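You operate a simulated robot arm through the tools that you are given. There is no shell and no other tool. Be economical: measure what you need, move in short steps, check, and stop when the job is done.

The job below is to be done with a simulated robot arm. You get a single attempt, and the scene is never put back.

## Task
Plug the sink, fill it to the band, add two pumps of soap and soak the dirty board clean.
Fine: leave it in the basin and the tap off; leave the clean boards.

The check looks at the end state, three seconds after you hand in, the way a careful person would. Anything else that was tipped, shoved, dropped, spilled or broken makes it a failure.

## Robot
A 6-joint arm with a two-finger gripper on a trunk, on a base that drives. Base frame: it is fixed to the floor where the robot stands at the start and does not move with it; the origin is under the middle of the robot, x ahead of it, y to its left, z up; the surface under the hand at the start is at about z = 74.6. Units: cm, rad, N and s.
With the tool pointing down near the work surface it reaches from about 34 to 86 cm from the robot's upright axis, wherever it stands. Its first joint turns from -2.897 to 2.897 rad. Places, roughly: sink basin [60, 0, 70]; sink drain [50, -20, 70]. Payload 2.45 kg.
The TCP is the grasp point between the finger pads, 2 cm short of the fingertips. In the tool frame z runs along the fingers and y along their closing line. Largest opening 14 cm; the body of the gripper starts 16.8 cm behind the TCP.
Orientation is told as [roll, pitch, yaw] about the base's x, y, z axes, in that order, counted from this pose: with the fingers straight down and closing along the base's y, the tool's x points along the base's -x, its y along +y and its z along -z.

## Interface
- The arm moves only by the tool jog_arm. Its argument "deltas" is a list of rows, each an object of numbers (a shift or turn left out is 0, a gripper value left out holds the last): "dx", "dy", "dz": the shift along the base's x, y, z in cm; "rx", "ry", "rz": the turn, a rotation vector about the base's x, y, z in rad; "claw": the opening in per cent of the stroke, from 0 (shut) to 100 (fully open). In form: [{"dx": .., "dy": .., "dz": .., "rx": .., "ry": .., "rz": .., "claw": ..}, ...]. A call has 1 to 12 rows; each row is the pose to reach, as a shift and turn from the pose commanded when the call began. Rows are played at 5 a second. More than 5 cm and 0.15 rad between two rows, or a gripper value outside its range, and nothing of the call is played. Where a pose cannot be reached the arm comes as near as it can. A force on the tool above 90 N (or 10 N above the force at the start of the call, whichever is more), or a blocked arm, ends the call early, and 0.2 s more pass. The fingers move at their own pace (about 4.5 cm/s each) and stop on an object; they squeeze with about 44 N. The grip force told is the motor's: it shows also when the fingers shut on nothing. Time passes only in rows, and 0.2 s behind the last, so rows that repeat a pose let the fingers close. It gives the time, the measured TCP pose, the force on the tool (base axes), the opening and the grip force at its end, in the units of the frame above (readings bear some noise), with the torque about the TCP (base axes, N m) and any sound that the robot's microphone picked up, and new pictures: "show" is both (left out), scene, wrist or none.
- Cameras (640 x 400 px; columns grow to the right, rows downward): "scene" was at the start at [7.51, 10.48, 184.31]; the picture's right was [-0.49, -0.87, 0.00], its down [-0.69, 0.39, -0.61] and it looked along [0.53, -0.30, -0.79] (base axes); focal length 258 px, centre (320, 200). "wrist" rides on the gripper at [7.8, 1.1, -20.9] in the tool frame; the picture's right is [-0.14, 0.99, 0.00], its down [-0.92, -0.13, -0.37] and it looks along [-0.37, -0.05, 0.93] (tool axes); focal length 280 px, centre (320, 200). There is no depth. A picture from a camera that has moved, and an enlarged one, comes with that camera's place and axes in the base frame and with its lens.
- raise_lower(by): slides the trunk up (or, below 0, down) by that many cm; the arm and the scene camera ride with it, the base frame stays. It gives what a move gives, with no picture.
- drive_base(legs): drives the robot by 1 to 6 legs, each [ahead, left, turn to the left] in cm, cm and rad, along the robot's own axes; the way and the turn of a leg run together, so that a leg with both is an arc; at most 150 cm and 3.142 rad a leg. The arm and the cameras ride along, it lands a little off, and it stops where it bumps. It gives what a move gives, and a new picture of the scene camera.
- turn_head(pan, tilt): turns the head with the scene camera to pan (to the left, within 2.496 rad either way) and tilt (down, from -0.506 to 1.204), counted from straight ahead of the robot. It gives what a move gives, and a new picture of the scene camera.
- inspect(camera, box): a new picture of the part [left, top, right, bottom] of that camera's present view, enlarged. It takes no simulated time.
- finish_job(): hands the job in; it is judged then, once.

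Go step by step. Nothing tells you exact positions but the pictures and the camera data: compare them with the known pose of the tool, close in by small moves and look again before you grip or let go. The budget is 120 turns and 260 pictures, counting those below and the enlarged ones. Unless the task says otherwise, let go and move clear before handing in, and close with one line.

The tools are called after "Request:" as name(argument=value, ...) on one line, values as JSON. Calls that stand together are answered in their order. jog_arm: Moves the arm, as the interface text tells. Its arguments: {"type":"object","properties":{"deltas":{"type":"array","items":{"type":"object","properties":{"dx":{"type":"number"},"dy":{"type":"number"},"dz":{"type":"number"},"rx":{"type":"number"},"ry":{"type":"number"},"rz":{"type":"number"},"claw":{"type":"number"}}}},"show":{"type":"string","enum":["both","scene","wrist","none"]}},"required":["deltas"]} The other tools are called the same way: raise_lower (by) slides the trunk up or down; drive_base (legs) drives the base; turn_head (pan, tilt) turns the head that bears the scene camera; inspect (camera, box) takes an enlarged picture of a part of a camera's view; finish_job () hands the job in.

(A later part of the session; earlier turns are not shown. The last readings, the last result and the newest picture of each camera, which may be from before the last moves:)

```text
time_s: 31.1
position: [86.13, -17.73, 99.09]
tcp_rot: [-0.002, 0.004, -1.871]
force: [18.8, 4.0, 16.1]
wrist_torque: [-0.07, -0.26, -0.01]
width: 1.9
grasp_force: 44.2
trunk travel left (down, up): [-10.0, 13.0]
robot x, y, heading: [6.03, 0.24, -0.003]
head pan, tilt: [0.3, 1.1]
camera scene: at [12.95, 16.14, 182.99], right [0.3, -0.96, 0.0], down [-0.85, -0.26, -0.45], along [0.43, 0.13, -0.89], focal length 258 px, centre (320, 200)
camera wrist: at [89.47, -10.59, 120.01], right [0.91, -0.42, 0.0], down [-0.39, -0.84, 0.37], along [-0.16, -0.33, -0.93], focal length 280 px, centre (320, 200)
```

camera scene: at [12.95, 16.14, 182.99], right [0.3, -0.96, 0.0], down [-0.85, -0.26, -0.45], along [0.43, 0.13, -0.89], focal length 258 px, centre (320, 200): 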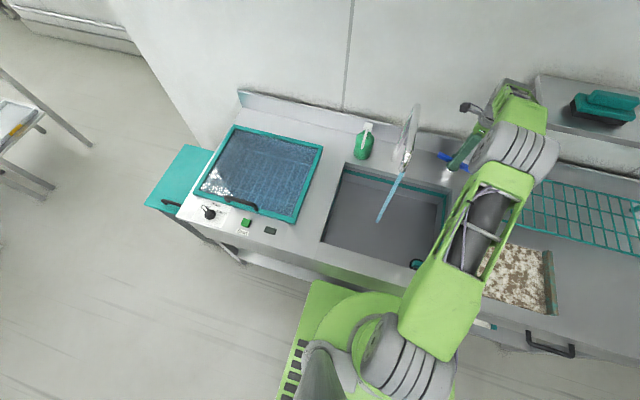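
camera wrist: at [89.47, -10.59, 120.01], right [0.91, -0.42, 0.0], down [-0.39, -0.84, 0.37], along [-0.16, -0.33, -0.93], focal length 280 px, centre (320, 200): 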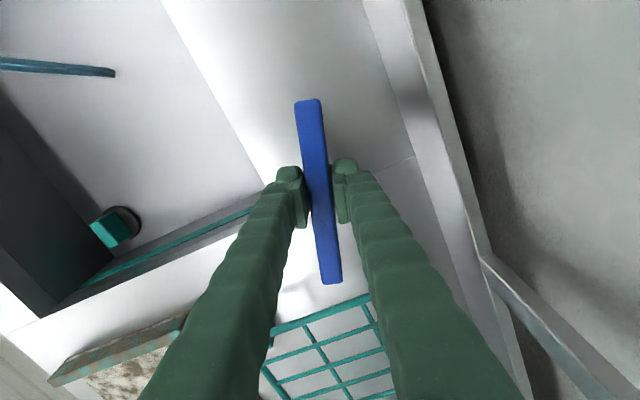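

Turning clockwise opened the tap and water is flowing into the basin. I'll hold the lever and watch the level.

Request:
jog_arm(deltas=[{"dz": 0.2}, {"dz": 0.2}, {"dz": 0.2}, {"dz": 0.2}, {"dz": 0.2}, {"dz": 0.2}, {"dz": 0.2}, {"dz": 0.2}, {"dz": 0.2}, {"dz": 0.2}], show="none")

Request:
inspect(camera="scene", box=[310, 130, 470, 280])

```text
time_s: 33.3
position: [86.12, -17.59, 99.15]
tcp_rot: [-0.006, 0.001, -1.868]
force: [20.7, 12.9, -4.4]
wrist_torque: [0.2, -0.36, 0.04]
width: 1.91
grasp_force: 44.0
trunk travel left (down, up): [-10.0, 13.0]
robot x, y, heading: [6.03, 0.12, -0.002]
head pan, tilt: [0.3, 1.1]
```

```text
2.67 times, centred on (390, 205) of scene
camera zoom: at [13.2, 16.2, 182.97], right [0.3, -0.96, 0.0], down [-0.85, -0.26, -0.45], along [0.43, 0.13, -0.89], focal length 688 px, centre (133, 187)
```

zoom: 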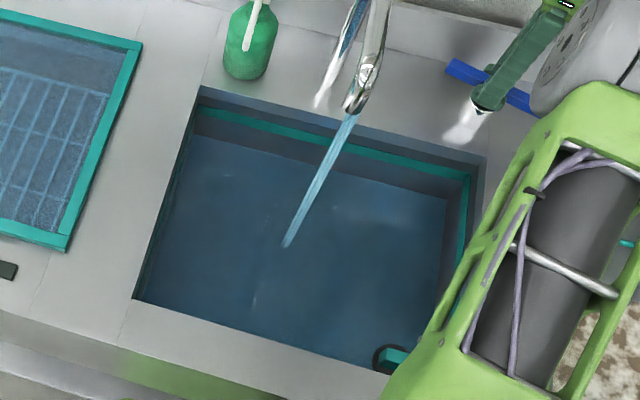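

Request:
jog_arm(deltas=[{"dz": 0}, {"dz": 0}, {"dz": 0}, {"dz": 0}, {"dz": 0}, {"dz": 0}, {"dz": 0}, {"dz": 0}, {"dz": 0}], show="none")

Request:
inspect(camera="scene", box=[310, 130, 470, 280])

```text
time_s: 35.3
position: [86.06, -17.65, 99.2]
tcp_rot: [-0.008, 0.002, -1.868]
force: [20.1, 14.8, -8.4]
wrist_torque: [0.14, -0.26, 0.01]
width: 1.92
grasp_force: 44.3
trunk travel left (down, up): [-10.0, 13.0]
robot x, y, heading: [6.24, 0.12, 0.002]
head pan, tilt: [0.3, 1.1]
```

```text
2.67 times, centred on (390, 205) of scene
camera zoom: at [13.22, 16.21, 182.97], right [0.3, -0.96, 0.0], down [-0.85, -0.26, -0.45], along [0.43, 0.13, -0.89], focal length 688 px, centre (133, 187)
```

zoom: 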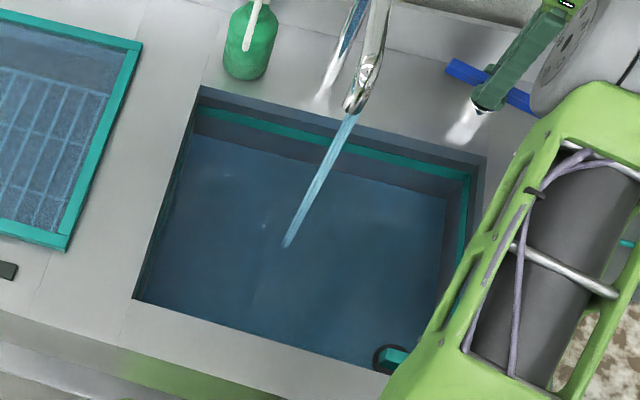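

The level barely changes at this opening, so I'll open the lever further.

Request:
jog_arm(deltas=[{"rz": -0.12}, {"rz": -0.24}, {"rz": -0.36}, {"rz": -0.48}, {"rz": -0.6}, {"rz": -0.72}, {"rz": -0.72}, {"rz": -0.72}, {"rz": -0.72}, {"rz": -0.72}, {"rz": -0.72}, {"rz": -0.72}], show="scene")

Request:
inspect(camera="scene", box=[310, 130, 470, 280])

```text
time_s: 37.9
position: [86.23, -17.82, 99.15]
tcp_rot: [-0.004, 0.004, -2.59]
force: [25.2, 1.3, -3.0]
wrist_torque: [-0.04, -0.19, 0.01]
width: 1.9
grasp_force: 44.3
trunk travel left (down, up): [-10.0, 13.0]
robot x, y, heading: [5.73, -0.0, -0.001]
head pan, tilt: [0.3, 1.1]
camera scene: at [13.23, 16.07, 182.98], right [0.3, -0.96, 0.0], down [-0.85, -0.26, -0.45], along [0.43, 0.13, -0.89], focal length 258 px, centre (320, 200)
```

scene: 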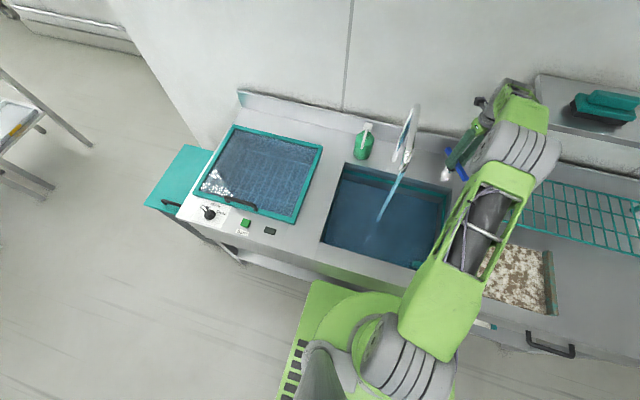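

```text
2.67 times, centred on (390, 205) of scene
camera zoom: at [13.23, 16.07, 182.98], right [0.3, -0.96, 0.0], down [-0.85, -0.26, -0.45], along [0.43, 0.13, -0.89], focal length 688 px, centre (133, 187)
```

zoom: 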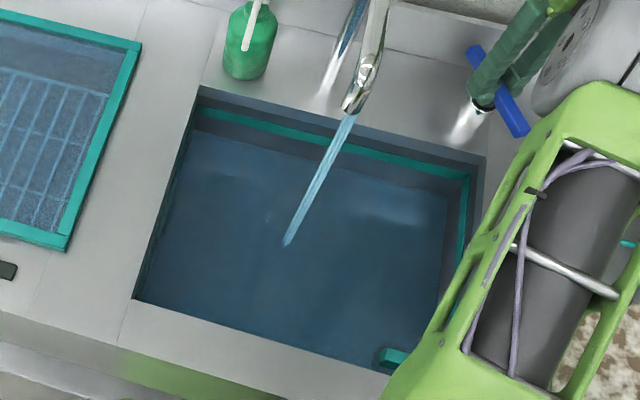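

The stopper disc is submerged now and the level is rising slowly. I'll wait once more to gauge the rate.

Request:
jog_arm(deltas=[{"dz": 0}, {"dz": 0}, {"dz": 0}, {"dz": 0}, {"dz": 0}, {"dz": 0}, {"dz": 0}, {"dz": 0}, {"dz": 0}, {"dz": 0}, {"dz": 0}, {"dz": 0}], show="none")

Request:
jog_arm(deltas=[{"dz": 0}, {"dz": 0}, {"dz": 0}, {"dz": 0}, {"dz": 0}, {"dz": 0}, {"dz": 0}, {"dz": 0}, {"dz": 0}, {"dz": 0}, {"dz": 0}, {"dz": 0}], show="none")

Request:
inspect(camera="scene", box=[310, 130, 470, 280])

```text
time_s: 40.5
position: [86.13, -17.82, 99.19]
tcp_rot: [-0.004, 0.005, -2.59]
force: [23.6, -3.1, -0.1]
wrist_torque: [-0.01, -0.17, 0.06]
width: 1.92
grasp_force: 43.6
trunk travel left (down, up): [-10.0, 13.0]
robot x, y, heading: [6.23, 0.16, 0.002]
head pan, tilt: [0.3, 1.1]
```

```text
time_s: 43.1
position: [86.23, -17.82, 99.21]
tcp_rot: [-0.004, 0.004, -2.589]
force: [22.6, -5.1, 0.1]
wrist_torque: [-0.07, -0.23, 0.01]
width: 1.87
grasp_force: 43.5
trunk travel left (down, up): [-10.0, 13.0]
robot x, y, heading: [5.75, 0.48, -0.0]
head pan, tilt: [0.3, 1.1]
```

```text
2.67 times, centred on (390, 205) of scene
camera zoom: at [13.18, 16.0, 182.99], right [0.3, -0.96, 0.0], down [-0.85, -0.26, -0.45], along [0.43, 0.13, -0.89], focal length 688 px, centre (133, 187)
```

zoom: 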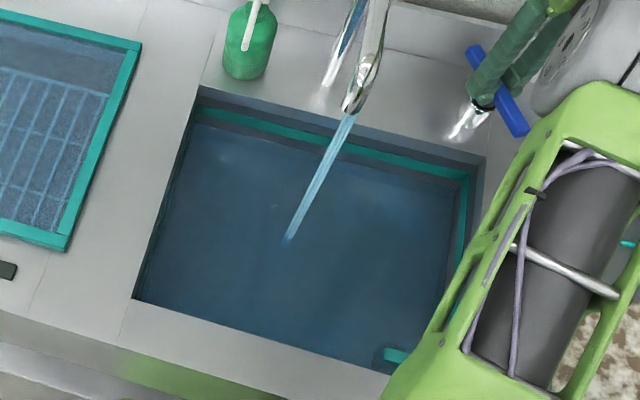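

The level is approaching the teal band now, so I'll zoom in to judge the gap.

Request:
inspect(camera="scene", box=[345, 145, 405, 185])

Request:
inspect(camera="wrist", box=[0, 0, 300, 300])

```text
10.00 times, centred on (375, 165) of scene
camera zoom: at [13.18, 16.0, 182.99], right [0.3, -0.96, 0.0], down [-0.85, -0.26, -0.45], along [0.43, 0.13, -0.89], focal length 2580 px, centre (-230, 550)
```

zoom: 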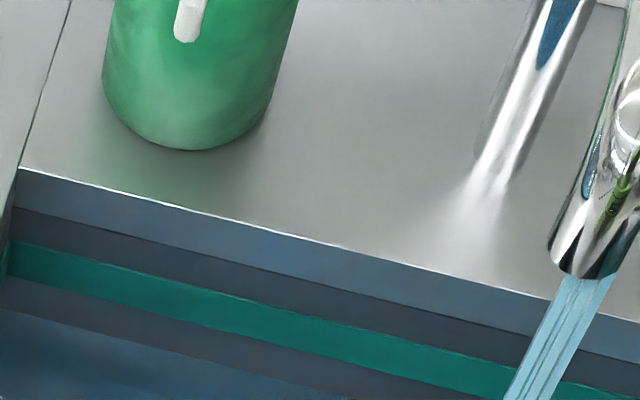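

```text
1.33 times, centred on (150, 150) of wrist
camera zoom: at [93.37, -14.76, 120.04], right [0.4, -0.92, 0.0], down [-0.85, -0.38, 0.37], along [-0.34, -0.14, -0.93], focal length 374 px, centre (547, 267)
```

zoom: 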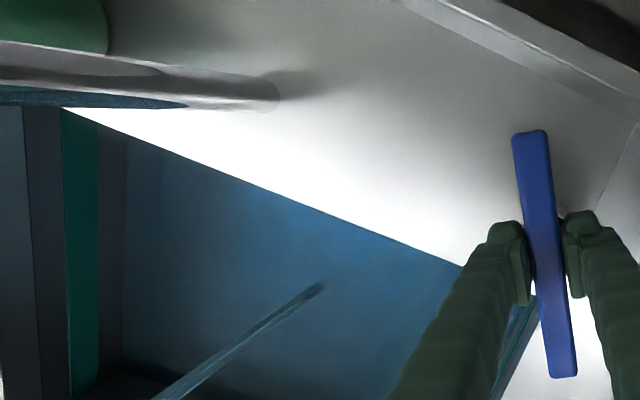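

At about 9 px/s in this view the band's lower edge is roughly 3 s away and the middle roughly 5 s. I'll wait 2 s more and check.

Request:
jog_arm(deltas=[{"dz": 0}, {"dz": 0}, {"dz": 0}, {"dz": 0}, {"dz": 0}, {"dz": 0}, {"dz": 0}, {"dz": 0}, {"dz": 0}, {"dz": 0}], show="none")

Request:
inspect(camera="scene", box=[345, 145, 405, 185])

```text
time_s: 45.3
position: [86.18, -17.86, 99.24]
tcp_rot: [-0.001, 0.005, -2.59]
force: [21.6, -6.6, -1.0]
wrist_torque: [-0.04, -0.22, 0.03]
width: 1.91
grasp_force: 44.2
trunk travel left (down, up): [-10.0, 13.0]
robot x, y, heading: [5.75, 0.03, -0.003]
head pan, tilt: [0.3, 1.1]
```

```text
10.00 times, centred on (375, 165) of scene
camera zoom: at [13.17, 15.98, 182.99], right [0.3, -0.96, 0.0], down [-0.85, -0.26, -0.45], along [0.43, 0.13, -0.89], focal length 2580 px, centre (-230, 550)
```

zoom: 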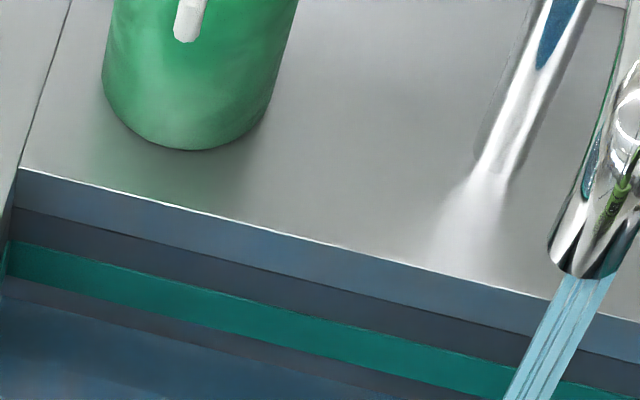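

Request:
jog_arm(deltas=[{"dz": 0}, {"dz": 0}, {"dz": 0}, {"dz": 0}, {"dz": 0}, {"dz": 0}, {"dz": 0}, {"dz": 0}, {"dz": 0}, {"dz": 0}, {"dz": 0}, {"dz": 0}], show="none")

Request:
inspect(camera="scene", box=[345, 145, 405, 185])

```text
time_s: 47.9
position: [86.27, -17.82, 99.27]
tcp_rot: [-0.004, 0.005, -2.591]
force: [21.8, -7.1, -1.2]
wrist_torque: [-0.05, -0.25, 0.02]
width: 1.9
grasp_force: 43.8
trunk travel left (down, up): [-10.0, 13.0]
robot x, y, heading: [6.07, -0.14, 0.002]
head pan, tilt: [0.3, 1.1]
```

```text
10.00 times, centred on (375, 165) of scene
camera zoom: at [13.17, 15.97, 182.99], right [0.3, -0.96, 0.0], down [-0.85, -0.26, -0.45], along [0.43, 0.13, -0.89], focal length 2580 px, centre (-230, 550)
```

zoom: 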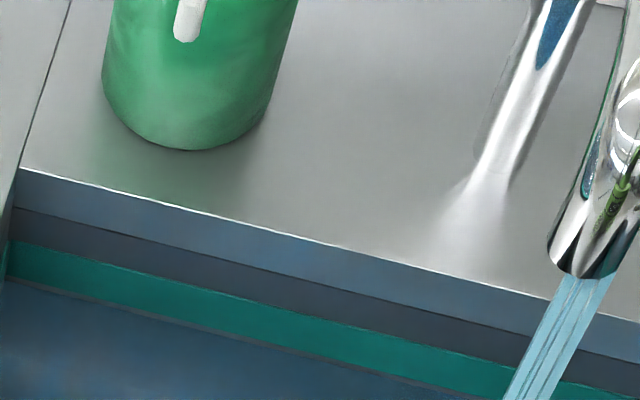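

The water is at the lower edge of the band. I'll wait about a second and then turn the lever back to closed.

Request:
jog_arm(deltas=[{"dz": 0}, {"dz": 0}, {"dz": 0}, {"dz": 0}, {"dz": 0}, {"rz": 0.148}, {"rz": 0.296}, {"rz": 0.444}, {"rz": 0.592}, {"rz": 0.74}, {"rz": 0.888}, {"rz": 1.035}], show="wrist")

Request:
inspect(camera="scene", box=[345, 145, 405, 185])

```text
time_s: 50.5
position: [86.08, -17.84, 99.3]
tcp_rot: [-0.004, 0.001, -1.553]
force: [14.6, -3.2, -0.5]
wrist_torque: [-0.24, -0.17, -0.96]
width: 1.9
grasp_force: 44.1
trunk travel left (down, up): [-10.0, 13.0]
robot x, y, heading: [5.56, 0.33, 0.004]
head pan, tilt: [0.3, 1.1]
camera wrist: at [87.09, -10.0, 120.03], right [0.99, -0.12, -0.01], down [-0.11, -0.92, 0.37], along [-0.05, -0.36, -0.93], focal length 280 px, centre (320, 200)
```

wrist: 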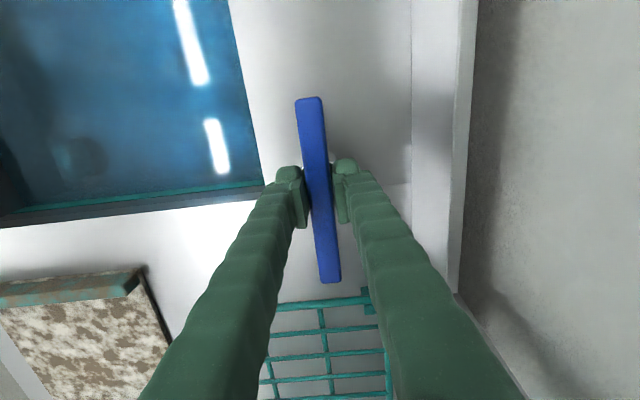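

```text
10.00 times, centred on (375, 165) of scene
camera zoom: at [13.1, 16.02, 182.99], right [0.3, -0.96, 0.0], down [-0.85, -0.26, -0.45], along [0.43, 0.13, -0.89], focal length 2580 px, centre (-230, 550)
```

zoom: 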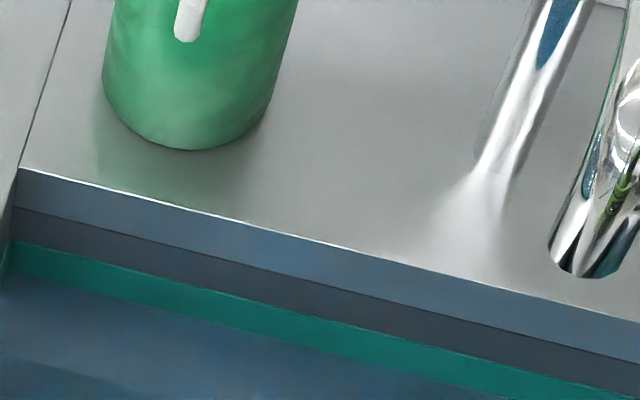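

The tap is off and the level sits within the band. I'll release the lever, rise, and retreat so I can go round the gooseneck to the soap pump.

Request:
jog_arm(deltas=[{"claw": 40}, {"claw": 40}, {"claw": 40}, {"dz": 4.5}, {"dz": 9}, {"dz": 13.5}, {"dz": 16, "dx": -4}, {"dz": 16, "dx": -8.8}, {"dz": 16, "dx": -13.6}, {"dz": 16, "dx": -18.4}, {"dz": 16, "dx": -23.2}, {"dz": 16, "dx": -27}], show="scene")

Request:
inspect(camera="scene", box=[340, 90, 500, 190])

```text
time_s: 53.1
position: [58.66, -17.77, 115.48]
tcp_rot: [-0.004, 0.002, -1.556]
force: [-0.9, -0.4, 0.8]
wrist_torque: [-0.02, -0.04, 0.0]
width: 5.59
grasp_force: 0.0
trunk travel left (down, up): [-10.0, 13.0]
robot x, y, heading: [5.96, -0.02, 0.001]
head pan, tilt: [0.3, 1.1]
camera scene: at [12.8, 16.08, 183.0], right [0.3, -0.96, 0.0], down [-0.85, -0.26, -0.45], along [0.43, 0.13, -0.89], focal length 258 px, centre (320, 200)
```

scene: 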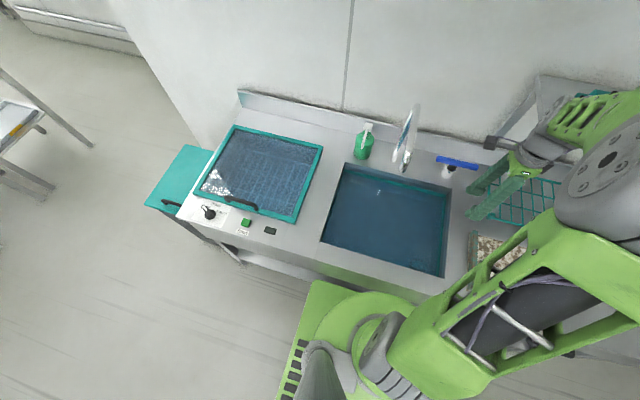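

```text
4.00 times, centred on (420, 140) of scene
camera zoom: at [12.8, 16.08, 183.0], right [0.3, -0.96, 0.0], down [-0.85, -0.26, -0.45], along [0.43, 0.13, -0.89], focal length 1032 px, centre (-80, 440)
```

zoom: 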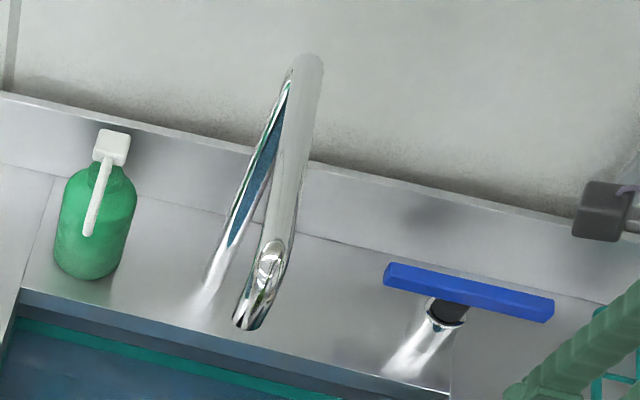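

The lever is back in its closed position. I'll move across in front of the spout to y≈18 with the fingers closing.

Request:
jog_arm(deltas=[{"dx": -4, "dz": 2, "claw": 0}, {"dx": -6, "dz": 4, "dy": 3}, {"dx": -6, "dz": 5, "dy": 7.8}, {"dx": -6, "dz": 5, "dy": 12.6}, {"dx": -6, "dz": 5, "dy": 17.4}, {"dx": -6, "dz": 5, "dy": 22.2}, {"dx": -6, "dz": 5, "dy": 27}, {"dx": -6, "dz": 5, "dy": 31.8}, {"dx": -4, "dz": 5, "dy": 36}, {"dx": 0, "dz": 5, "dy": 36.4}, {"dx": 4.8, "dz": 5, "dy": 36.4}, {"dx": 8, "dz": 5, "dy": 36.4}])

```text
time_s: 55.7
position: [67.01, 18.49, 120.24]
tcp_rot: [-0.006, 0.001, -1.555]
force: [-0.1, -0.2, 0.2]
wrist_torque: [-0.02, 0.03, -0.01]
width: 0.0
grasp_force: 29.1
trunk travel left (down, up): [-10.0, 13.0]
robot x, y, heading: [5.86, 0.38, 0.004]
head pan, tilt: [0.3, 1.1]
camera scene: at [12.98, 16.07, 182.99], right [0.3, -0.96, 0.0], down [-0.85, -0.26, -0.45], along [0.43, 0.13, -0.89], focal length 258 px, centre (320, 200)
camera wrist: at [68.07, 26.44, 140.96], right [0.99, -0.12, -0.01], down [-0.11, -0.92, 0.37], along [-0.05, -0.36, -0.93], focal length 280 px, centre (320, 200)
```

scene: 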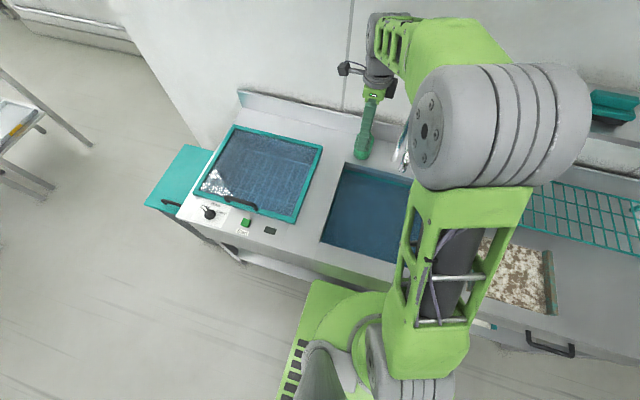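
wrist: 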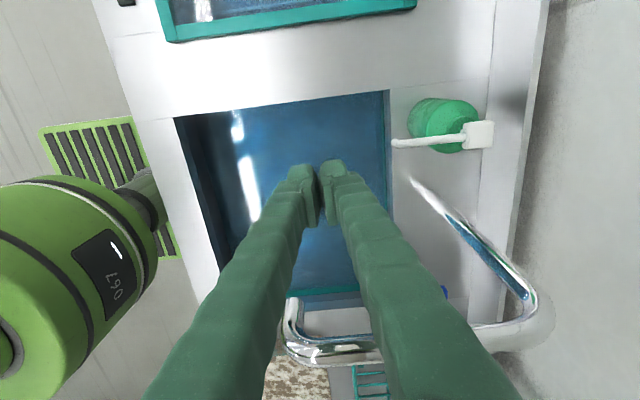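

The pump head is at about (86.4, 18.9, 106), with its nozzle reaching over the basin. I'll move above it with the fingers shut.

Request:
jog_arm(deltas=[{"dx": 4.8, "dy": 0.2}, {"dx": 9.6, "dy": 0.4}, {"dx": 14.4, "dy": 0.4}, {"dx": 19.2, "dy": 0.4}, {"dx": 19.2, "dy": 0.4, "dz": -4}, {"dx": 19.2, "dy": 0.4, "dz": -6}, {"dx": 19.2, "dy": 0.4, "dz": -6}])

Request:
inspect(camera="wrist", box=[220, 100, 420, 260])

Request:
inspect(camera="scene", box=[310, 60, 470, 180])

```text
time_s: 57.3
position: [86.42, 19.03, 114.28]
tcp_rot: [-0.005, 0.003, -1.555]
force: [-0.2, 0.5, -0.5]
wrist_torque: [0.0, 0.01, 0.02]
width: 0.0
grasp_force: 29.3
trunk travel left (down, up): [-10.0, 13.0]
robot x, y, heading: [6.23, 0.06, -0.005]
head pan, tilt: [0.3, 1.1]
camera scene: at [12.91, 16.06, 183.0], right [0.3, -0.96, 0.0], down [-0.85, -0.26, -0.45], along [0.43, 0.13, -0.89], focal length 258 px, centre (320, 200)
camera wrist: at [87.46, 26.82, 135.11], right [0.99, -0.12, 0.0], down [-0.11, -0.92, 0.37], along [-0.05, -0.36, -0.93], focal length 280 px, centre (320, 200)
```

scene: 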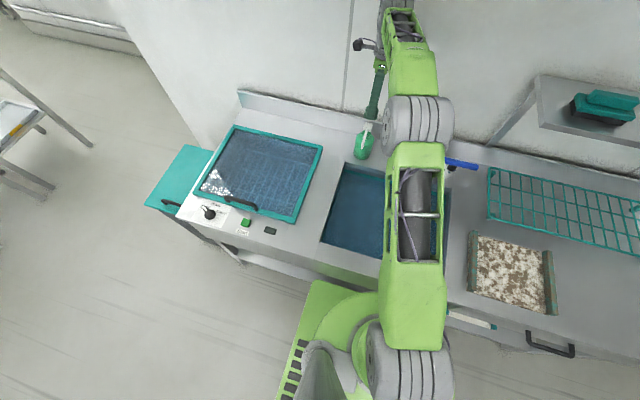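
wrist: 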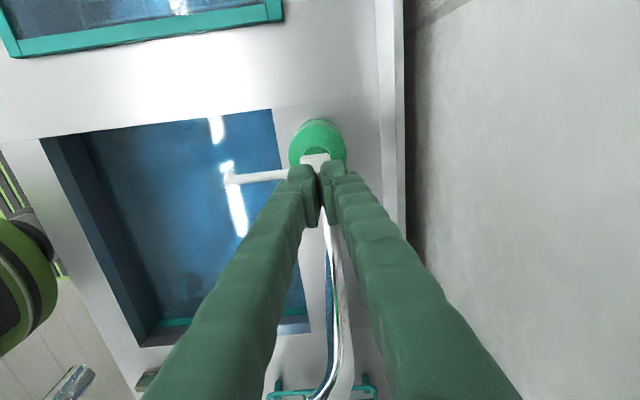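

```text
2.50 times, centred on (320, 180) of wrist
camera zoom: at [87.46, 26.82, 135.11], right [0.99, -0.12, 0.0], down [-0.11, -0.92, 0.37], along [-0.05, -0.36, -0.93], focal length 701 px, centre (320, 250)
```

zoom: 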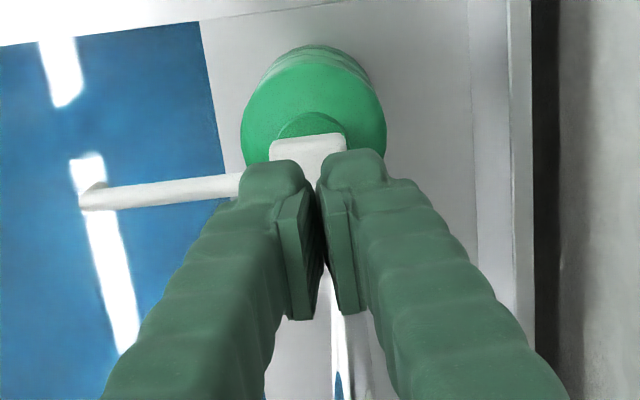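

```text
3.33 times, centred on (390, 120) of scene
camera zoom: at [12.91, 16.06, 183.0], right [0.3, -0.96, 0.0], down [-0.85, -0.26, -0.45], along [0.43, 0.13, -0.89], focal length 860 px, centre (87, 467)
```

zoom: 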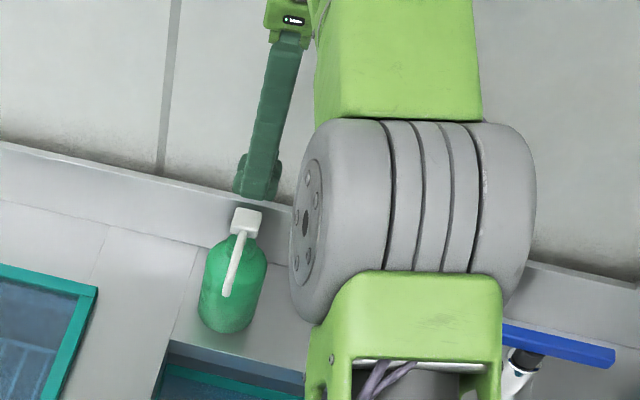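

The fingers are over the head. I'll shift -0.4 in x and lower slowly to find contact.

Request:
jog_arm(deltas=[{"dx": -0.4, "dz": -2}, {"dx": -0.4, "dz": -4}, {"dx": -0.4, "dz": -5}, {"dx": -0.4, "dz": -5.5}, {"dx": -0.4, "dz": -5.5}], show="wrist")

Request:
inspect(camera="scene", box=[340, 90, 420, 170])

```text
time_s: 58.5
position: [85.94, 18.86, 108.82]
tcp_rot: [-0.003, 0.001, -1.555]
force: [2.2, -0.5, 6.0]
wrist_torque: [-0.01, -0.04, 0.0]
width: 0.58
grasp_force: 29.0
trunk travel left (down, up): [-10.0, 13.0]
robot x, y, heading: [5.97, -0.1, -0.003]
head pan, tilt: [0.3, 1.1]
camera wrist: at [86.91, 26.75, 129.72], right [0.99, -0.12, 0.0], down [-0.11, -0.92, 0.37], along [-0.05, -0.36, -0.93], focal length 280 px, centre (320, 200)
```

wrist: 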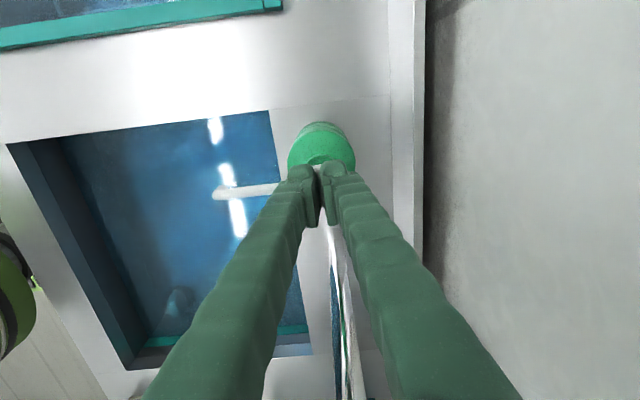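

```text
5.00 times, centred on (380, 130) of scene
camera zoom: at [12.88, 16.04, 183.0], right [0.3, -0.96, 0.0], down [-0.85, -0.26, -0.45], along [0.43, 0.13, -0.89], focal length 1290 px, centre (20, 550)
```

zoom: 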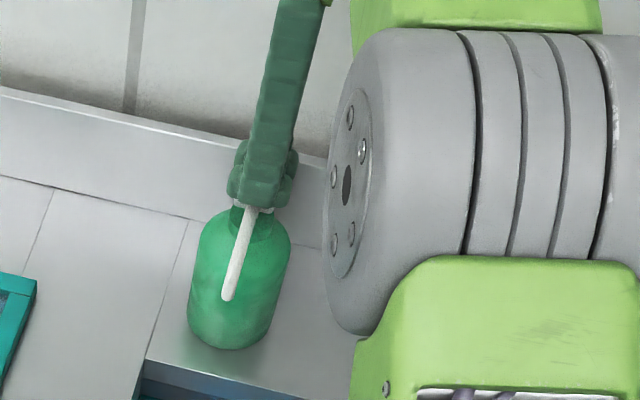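

Contact at z≈108.8 with about 6 N. I'll press down in small steps for the first pump.

Request:
jog_arm(deltas=[{"dz": -0.4}, {"dz": -0.8}, {"dz": -1.2}, {"dz": -1.2}], show="none")

Request:
inspect(camera="scene", box=[340, 90, 420, 170])

Request:
inspect(camera="wrist", box=[180, 100, 380, 260])

```text
time_s: 59.5
position: [85.88, 18.95, 108.02]
tcp_rot: [0.0, 0.003, -1.554]
force: [8.6, -1.6, 32.7]
wrist_torque: [-0.11, -0.11, 0.04]
width: 0.59
grasp_force: 29.5
trunk travel left (down, up): [-10.0, 13.0]
robot x, y, heading: [5.98, -0.39, -0.0]
head pan, tilt: [0.3, 1.1]
```

```text
5.00 times, centred on (380, 130) of scene
camera zoom: at [12.68, 15.95, 183.04], right [0.3, -0.96, 0.0], down [-0.85, -0.26, -0.46], along [0.43, 0.13, -0.89], focal length 1290 px, centre (20, 550)
```

zoom: 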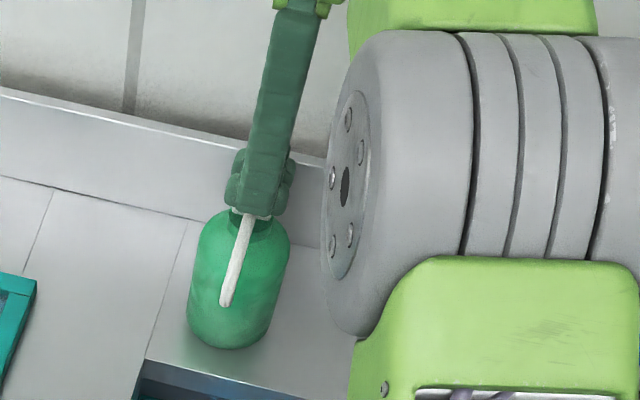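

```text
2.50 times, centred on (280, 180) of wrist
camera zoom: at [86.73, 26.72, 128.89], right [0.99, -0.12, 0.0], down [-0.11, -0.92, 0.36], along [-0.04, -0.36, -0.93], focal length 701 px, centre (420, 250)
```

zoom: 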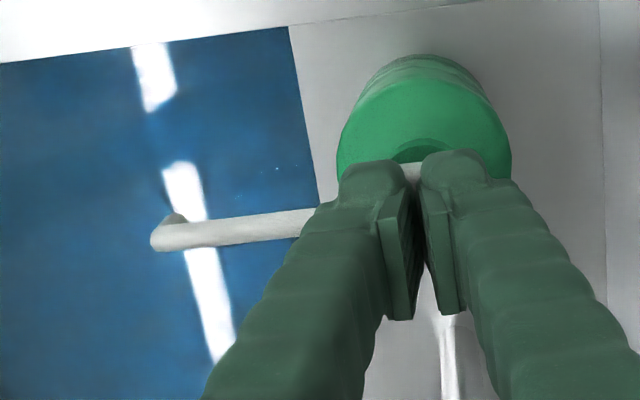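

The head moves against a spring, and I see no soap yet. I'll press a bit deeper.

Request:
jog_arm(deltas=[{"dz": -0.4}, {"dz": -0.8}, {"dz": -1.2}, {"dz": -1.2}], show="wrist")

Request:
inspect(camera="wrist", box=[180, 100, 380, 260])

```text
time_s: 60.5
position: [85.81, 18.93, 107.72]
tcp_rot: [0.014, 0.007, -1.554]
force: [4.7, -5.6, 66.2]
wrist_torque: [-0.33, 0.21, 0.03]
width: 0.59
grasp_force: 29.3
trunk travel left (down, up): [-10.0, 13.0]
robot x, y, heading: [5.95, -0.1, 0.001]
head pan, tilt: [0.3, 1.1]
camera wrist: at [86.45, 26.65, 128.62], right [0.99, -0.12, 0.01], down [-0.12, -0.93, 0.36], along [-0.03, -0.36, -0.93], focal length 280 px, centre (320, 200)
```

wrist: 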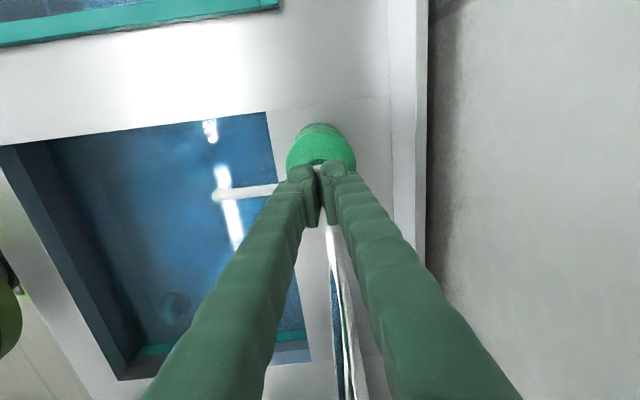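

```text
2.50 times, centred on (280, 180) of wrist
camera zoom: at [86.45, 26.65, 128.62], right [0.99, -0.12, 0.01], down [-0.12, -0.93, 0.36], along [-0.03, -0.36, -0.93], focal length 701 px, centre (420, 250)
```

zoom: 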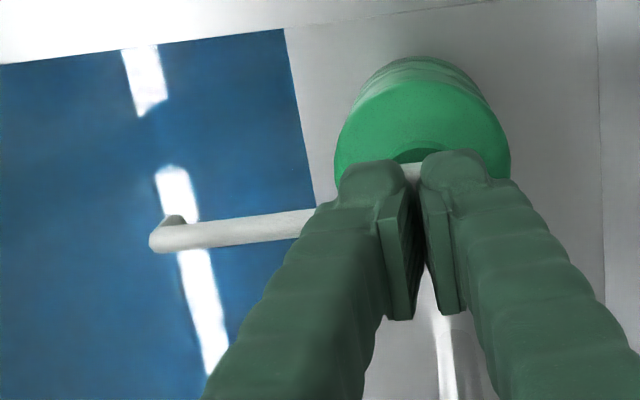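

It's at the bottom stop (66 N). I'll release fully and look for a sign that soap came out.

Request:
jog_arm(deltas=[{"dz": 0.8}, {"dz": 1.6}, {"dz": 2.4}, {"dz": 3.2}, {"dz": 4.5}, {"dz": 6}, {"dz": 6}], show="wrist")

Request:
inspect(camera="wrist", box=[30, 80, 350, 360])

Request:
inspect(camera="scene", box=[310, 90, 430, 270])

```text
time_s: 62.1
position: [85.7, 19.06, 112.29]
tcp_rot: [-0.005, 0.001, -1.555]
force: [0.1, -0.2, -0.3]
wrist_torque: [-0.02, -0.01, 0.03]
width: 0.0
grasp_force: 29.4
trunk travel left (down, up): [-10.0, 13.0]
robot x, y, heading: [5.73, -0.16, -0.002]
head pan, tilt: [0.3, 1.1]
camera wrist: at [86.83, 26.86, 133.11], right [0.99, -0.12, -0.01], down [-0.11, -0.92, 0.37], along [-0.05, -0.36, -0.93], focal length 280 px, centre (320, 200)
```

wrist: 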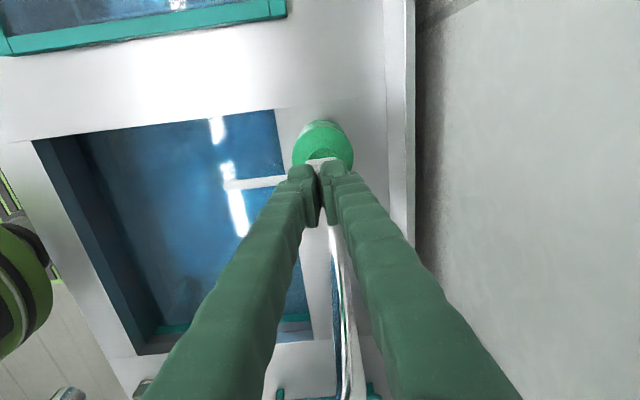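

```text
1.43 times, centred on (190, 220) of wrist
camera zoom: at [86.83, 26.86, 133.11], right [0.99, -0.12, -0.01], down [-0.11, -0.92, 0.37], along [-0.05, -0.36, -0.93], focal length 401 px, centre (506, 171)
```

zoom: 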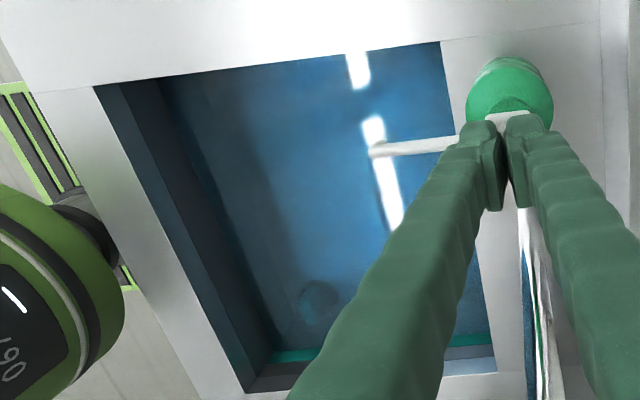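

```text
2.22 times, centred on (370, 180) of scene
camera zoom: at [12.91, 16.06, 182.99], right [0.3, -0.96, 0.0], down [-0.85, -0.26, -0.45], along [0.43, 0.13, -0.89], focal length 573 px, centre (209, 244)
```

zoom: 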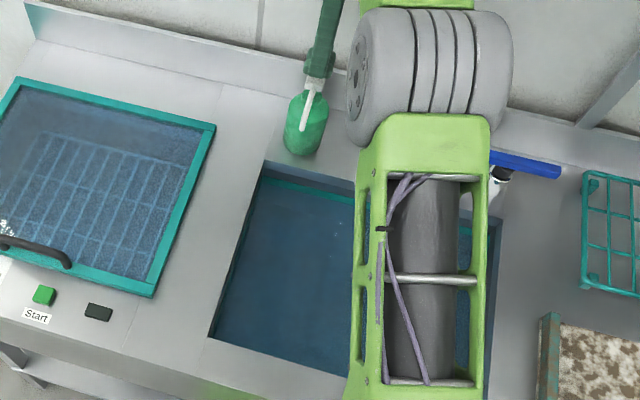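

Request:
inspect(camera="scene", box=[325, 160, 390, 210])

Request:
inspect(camera="wrist", box=[180, 100, 330, 240])

```text
8.00 times, centred on (358, 185) of scene
camera zoom: at [12.91, 16.06, 182.99], right [0.3, -0.96, 0.0], down [-0.85, -0.26, -0.45], along [0.43, 0.13, -0.89], focal length 2064 px, centre (20, 320)
```

zoom: 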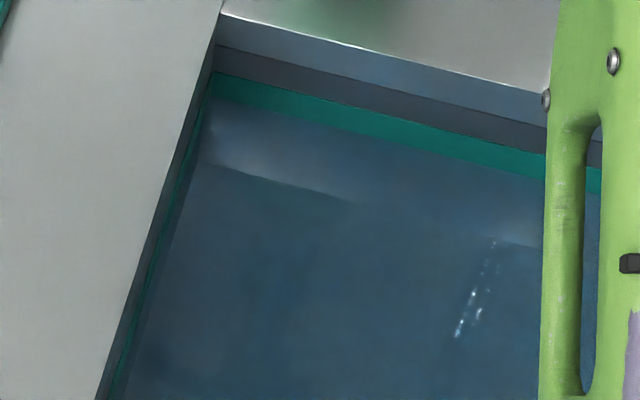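

```text
2.86 times, centred on (255, 170) of wrist
camera zoom: at [86.83, 26.86, 133.11], right [0.99, -0.12, -0.01], down [-0.11, -0.92, 0.37], along [-0.05, -0.36, -0.93], focal length 801 px, centre (506, 286)
```

zoom: 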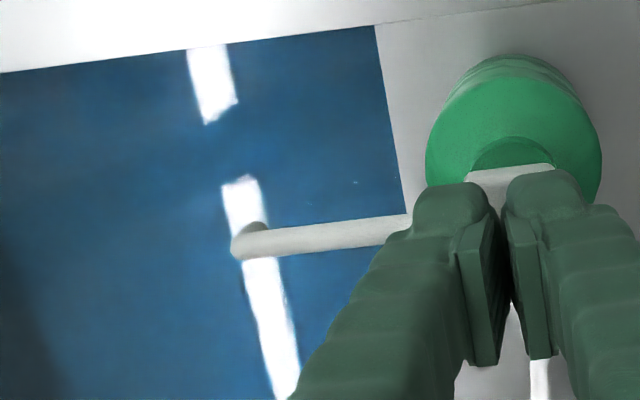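

I'll measure where the nozzle sits when unpressed, with the same crop, to judge the stroke.

Request:
inspect(camera="scene", box=[340, 90, 420, 170])

```text
5.00 times, centred on (380, 130) of scene
camera zoom: at [12.91, 16.06, 182.99], right [0.3, -0.96, 0.0], down [-0.85, -0.26, -0.45], along [0.43, 0.13, -0.89], focal length 1290 px, centre (20, 550)
```

zoom: 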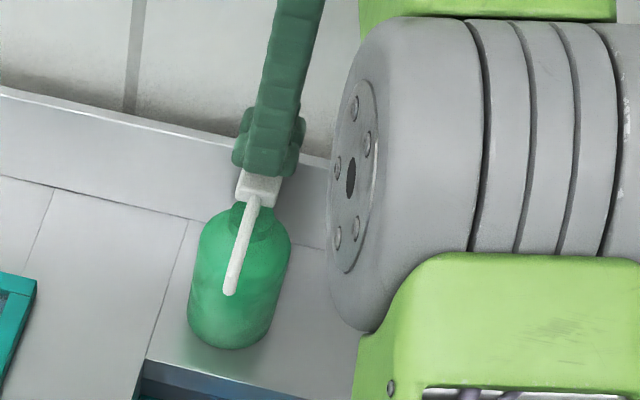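

The stroke is about 1.4 cm and the first press reached the bottom. Now the second full press, looking while it's held down.

Request:
jog_arm(deltas=[{"dz": -1.5}, {"dz": -2.6}, {"dz": -3.4}, {"dz": -4.2}, {"dz": -5}, {"dz": -5.6}], show="wrist")

Request:
inspect(camera="wrist", box=[180, 130, 280, 230])

```text
time_s: 63.5
position: [85.74, 19.02, 107.81]
tcp_rot: [0.01, 0.004, -1.554]
force: [-0.2, 5.4, 56.8]
wrist_torque: [-0.03, 0.21, 0.04]
width: 0.6
grasp_force: 29.9
trunk travel left (down, up): [-10.0, 13.0]
robot x, y, heading: [5.71, 0.25, -0.002]
head pan, tilt: [0.3, 1.1]
camera wrist: at [86.49, 26.78, 128.7], right [0.99, -0.12, 0.01], down [-0.12, -0.92, 0.36], along [-0.04, -0.36, -0.93], focal length 280 px, centre (320, 200)
```

wrist: 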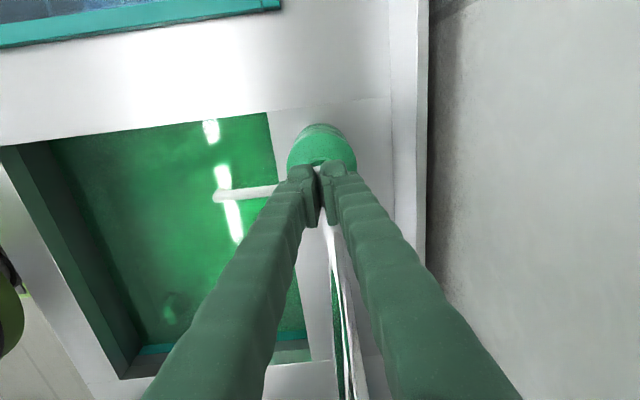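

```text
4.00 times, centred on (230, 180) of wrist
camera zoom: at [86.49, 26.78, 128.7], right [0.99, -0.12, 0.01], down [-0.12, -0.92, 0.36], along [-0.04, -0.36, -0.93], focal length 1122 px, centre (680, 280)
```

zoom: 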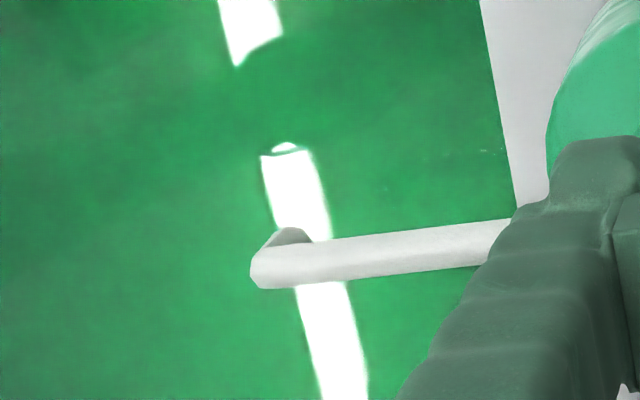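

The water turned green on this second press, so the soap registered. I'll release, rise, and watch whether the colour changes further.

Request:
jog_arm(deltas=[{"dz": 0.8}, {"dz": 1.6}, {"dz": 2.4}, {"dz": 4}, {"dz": 6}, {"dz": 9}, {"dz": 12}, {"dz": 12}, {"dz": 12}], show="wrist")

Request:
inspect(camera="scene", box=[310, 90, 430, 270])

```text
time_s: 65.5
position: [85.56, 19.02, 118.92]
tcp_rot: [-0.004, 0.003, -1.554]
force: [0.4, -0.4, -0.7]
wrist_torque: [0.0, 0.01, 0.03]
width: 0.0
grasp_force: 29.1
trunk travel left (down, up): [-10.0, 13.0]
robot x, y, heading: [6.09, -0.15, -0.002]
head pan, tilt: [0.3, 1.1]
camera wrist: at [86.7, 26.91, 139.69], right [0.99, -0.12, -0.01], down [-0.11, -0.92, 0.37], along [-0.05, -0.36, -0.93], focal length 280 px, centre (320, 200)
```

wrist: 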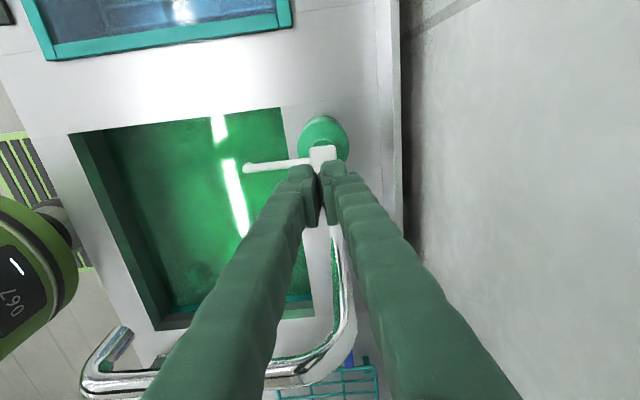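

```text
2.22 times, centred on (370, 180) of scene
camera zoom: at [12.91, 16.06, 183.0], right [0.3, -0.96, 0.0], down [-0.85, -0.26, -0.45], along [0.43, 0.13, -0.89], focal length 573 px, centre (209, 244)
```

zoom: 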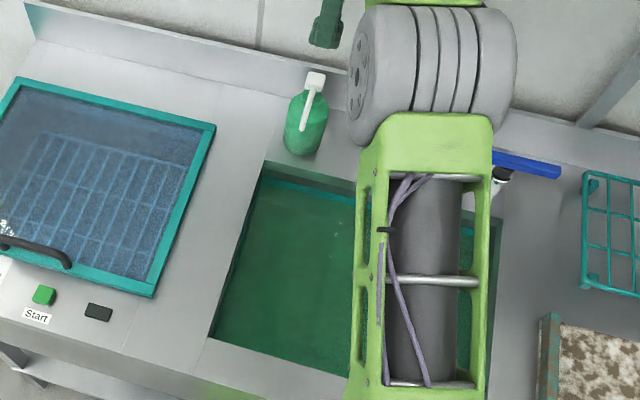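

Two full presses are done and the water is soapy. Now I'll retreat in front of the spout and head for the dirty board, near (49.5, -42.5).

Request:
jog_arm(deltas=[{"dx": -4.8, "dz": 1}, {"dx": -9.6, "dz": 1}, {"dx": -14.4, "dz": 1}, {"dx": -19.2, "dz": 1}, {"dx": -24, "dz": 1}, {"dx": -28.8, "dz": 1}, {"dx": -33.6, "dz": 1}, {"dx": -36, "dz": 1, "dy": -4}, {"dx": -36, "dz": 1, "dy": -8.8}, {"dx": -36, "dz": 1, "dy": -13.6}, {"dx": -36, "dz": 1, "dy": -18.4}, {"dx": -36, "dz": 1, "dy": -23.2}], show="none")

Request:
jog_arm(deltas=[{"dy": -3.8, "rz": 0.14, "claw": 50}, {"dy": -7.6, "rz": 0.28}, {"dy": -11.4, "rz": 0.42}, {"dy": -15.2, "rz": 0.56}, {"dy": -19, "rz": 0.7}, {"dy": -22.8, "rz": 0.84}, {"dy": -26.6, "rz": 0.98}, {"dy": -30.4, "rz": 1.12}, {"dy": -34.2, "rz": 1.26}, {"dy": -36, "rz": 1.4}, {"dy": -37, "rz": 1.54}, {"dy": -37, "rz": 1.555}])

Request:
inspect(camera="wrist", box=[180, 0, 560, 260])

```text
time_s: 68.1
position: [49.76, -4.46, 119.84]
tcp_rot: [-0.005, 0.005, -1.556]
force: [0.1, -0.8, 0.7]
wrist_torque: [0.0, -0.02, -0.02]
width: 0.02
grasp_force: 28.9
trunk travel left (down, up): [-10.0, 13.0]
robot x, y, heading: [5.86, -0.0, 0.001]
head pan, tilt: [0.3, 1.1]
```

```text
time_s: 70.7
position: [49.74, -41.25, 119.83]
tcp_rot: [-0.003, 0.002, 0.003]
force: [0.2, 0.8, 0.3]
wrist_torque: [0.02, -0.01, 0.0]
width: 7.01
grasp_force: 0.0
trunk travel left (down, up): [-10.0, 13.0]
robot x, y, heading: [6.04, -0.02, -0.0]
head pan, tilt: [0.3, 1.1]
camera scene: at [12.91, 16.06, 183.0], right [0.3, -0.96, 0.0], down [-0.85, -0.26, -0.45], along [0.43, 0.13, -0.89], focal length 258 px, centre (320, 200)
camera wrist: at [41.99, -40.01, 140.7], right [0.14, 0.99, -0.01], down [0.92, -0.12, 0.37], along [0.36, -0.05, -0.93], focal length 280 px, centre (320, 200)
```

scene: 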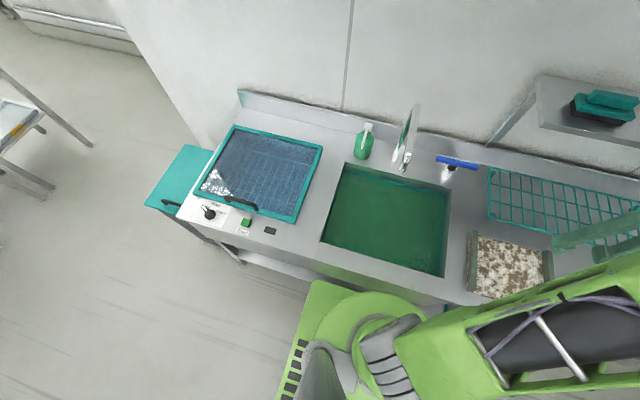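
wrist: 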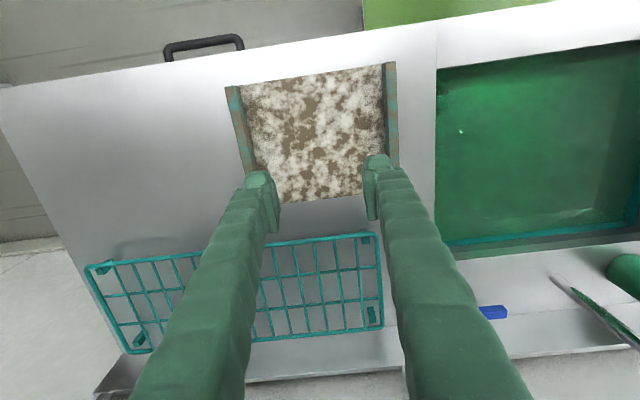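

```text
1.54 times, centred on (370, 130) of wrist
camera zoom: at [41.99, -40.01, 140.7], right [0.14, 0.99, -0.01], down [0.92, -0.12, 0.37], along [0.36, -0.05, -0.93], focal length 431 px, centre (243, 308)
```

zoom: 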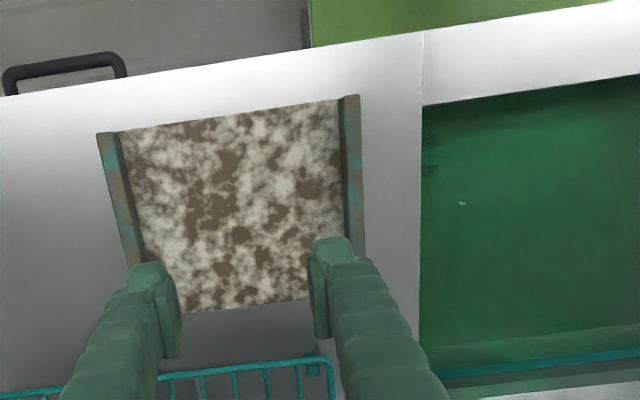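

The board is about 16 × 25 cm, centred near (48, -41), with teal end rails at y ≈ -29 and -53. I'll go over the rail nearest the basin for a close look at its profile.

Request:
jog_arm(deltas=[{"dx": -1, "dy": 4, "dz": -2}, {"dx": -1.7, "dy": 8, "dz": -4}, {"dx": -1.7, "dy": 12, "dz": -7}, {"dx": -1.7, "dy": 12, "dz": -11.5}, {"dx": -1.7, "dy": 12, "dz": -15}, {"dx": -1.7, "dy": 12, "dz": -15}], show="wrist")

Request:
inspect(camera="wrist", box=[200, 60, 440, 240])

Request:
turn_head(pan=-0.7, tilt=0.9)

```text
time_s: 72.1
position: [48.0, -29.08, 104.8]
tcp_rot: [-0.005, 0.001, 0.0]
force: [-0.1, -0.2, 0.2]
wrist_torque: [0.01, -0.01, 0.0]
width: 7.01
grasp_force: 0.0
trunk travel left (down, up): [-10.0, 13.0]
robot x, y, heading: [5.84, 0.12, 0.001]
head pan, tilt: [0.3, 1.1]
camera wrist: at [40.18, -27.85, 125.65], right [0.14, 0.99, -0.01], down [0.92, -0.13, 0.37], along [0.36, -0.06, -0.93], focal length 280 px, centre (320, 200)
```

wrist: 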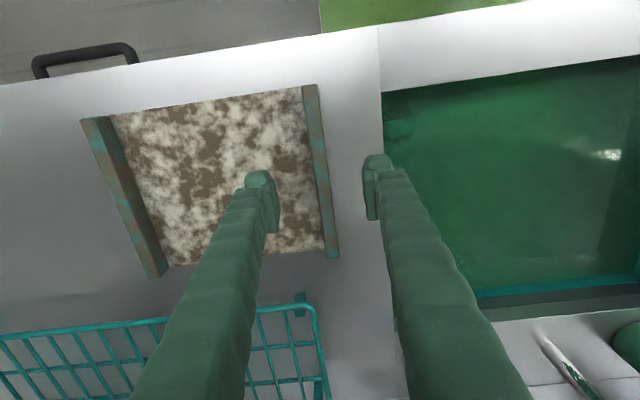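

```text
2.22 times, centred on (320, 150) of wrist
camera zoom: at [40.18, -27.85, 125.65], right [0.14, 0.99, -0.01], down [0.92, -0.13, 0.37], along [0.36, -0.06, -0.93], focal length 623 px, centre (320, 311)
```

zoom: 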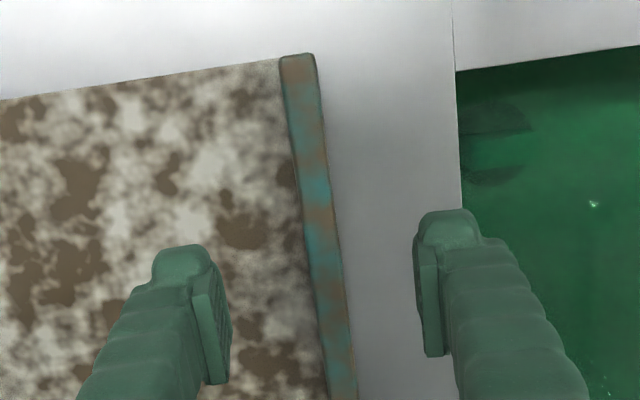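

```text
time_s: 73.4
position: [48.01, -29.12, 104.83]
tcp_rot: [-0.006, 0.001, 0.0]
force: [0.7, -0.2, 0.2]
wrist_torque: [0.0, 0.01, 0.02]
width: 6.98
grasp_force: 0.0
trunk travel left (down, up): [-10.0, 13.0]
robot x, y, heading: [5.59, 0.34, -0.002]
head pan, tilt: [-0.7, 0.901]
camera scene: at [12.65, 9.33, 184.38], right [-0.64, -0.77, 0.0], down [-0.6, 0.5, -0.62], along [0.48, -0.4, -0.78], focal length 258 px, centre (320, 200)
```

scene: 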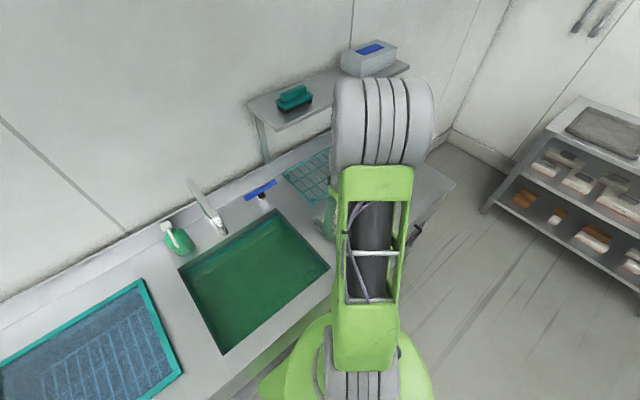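

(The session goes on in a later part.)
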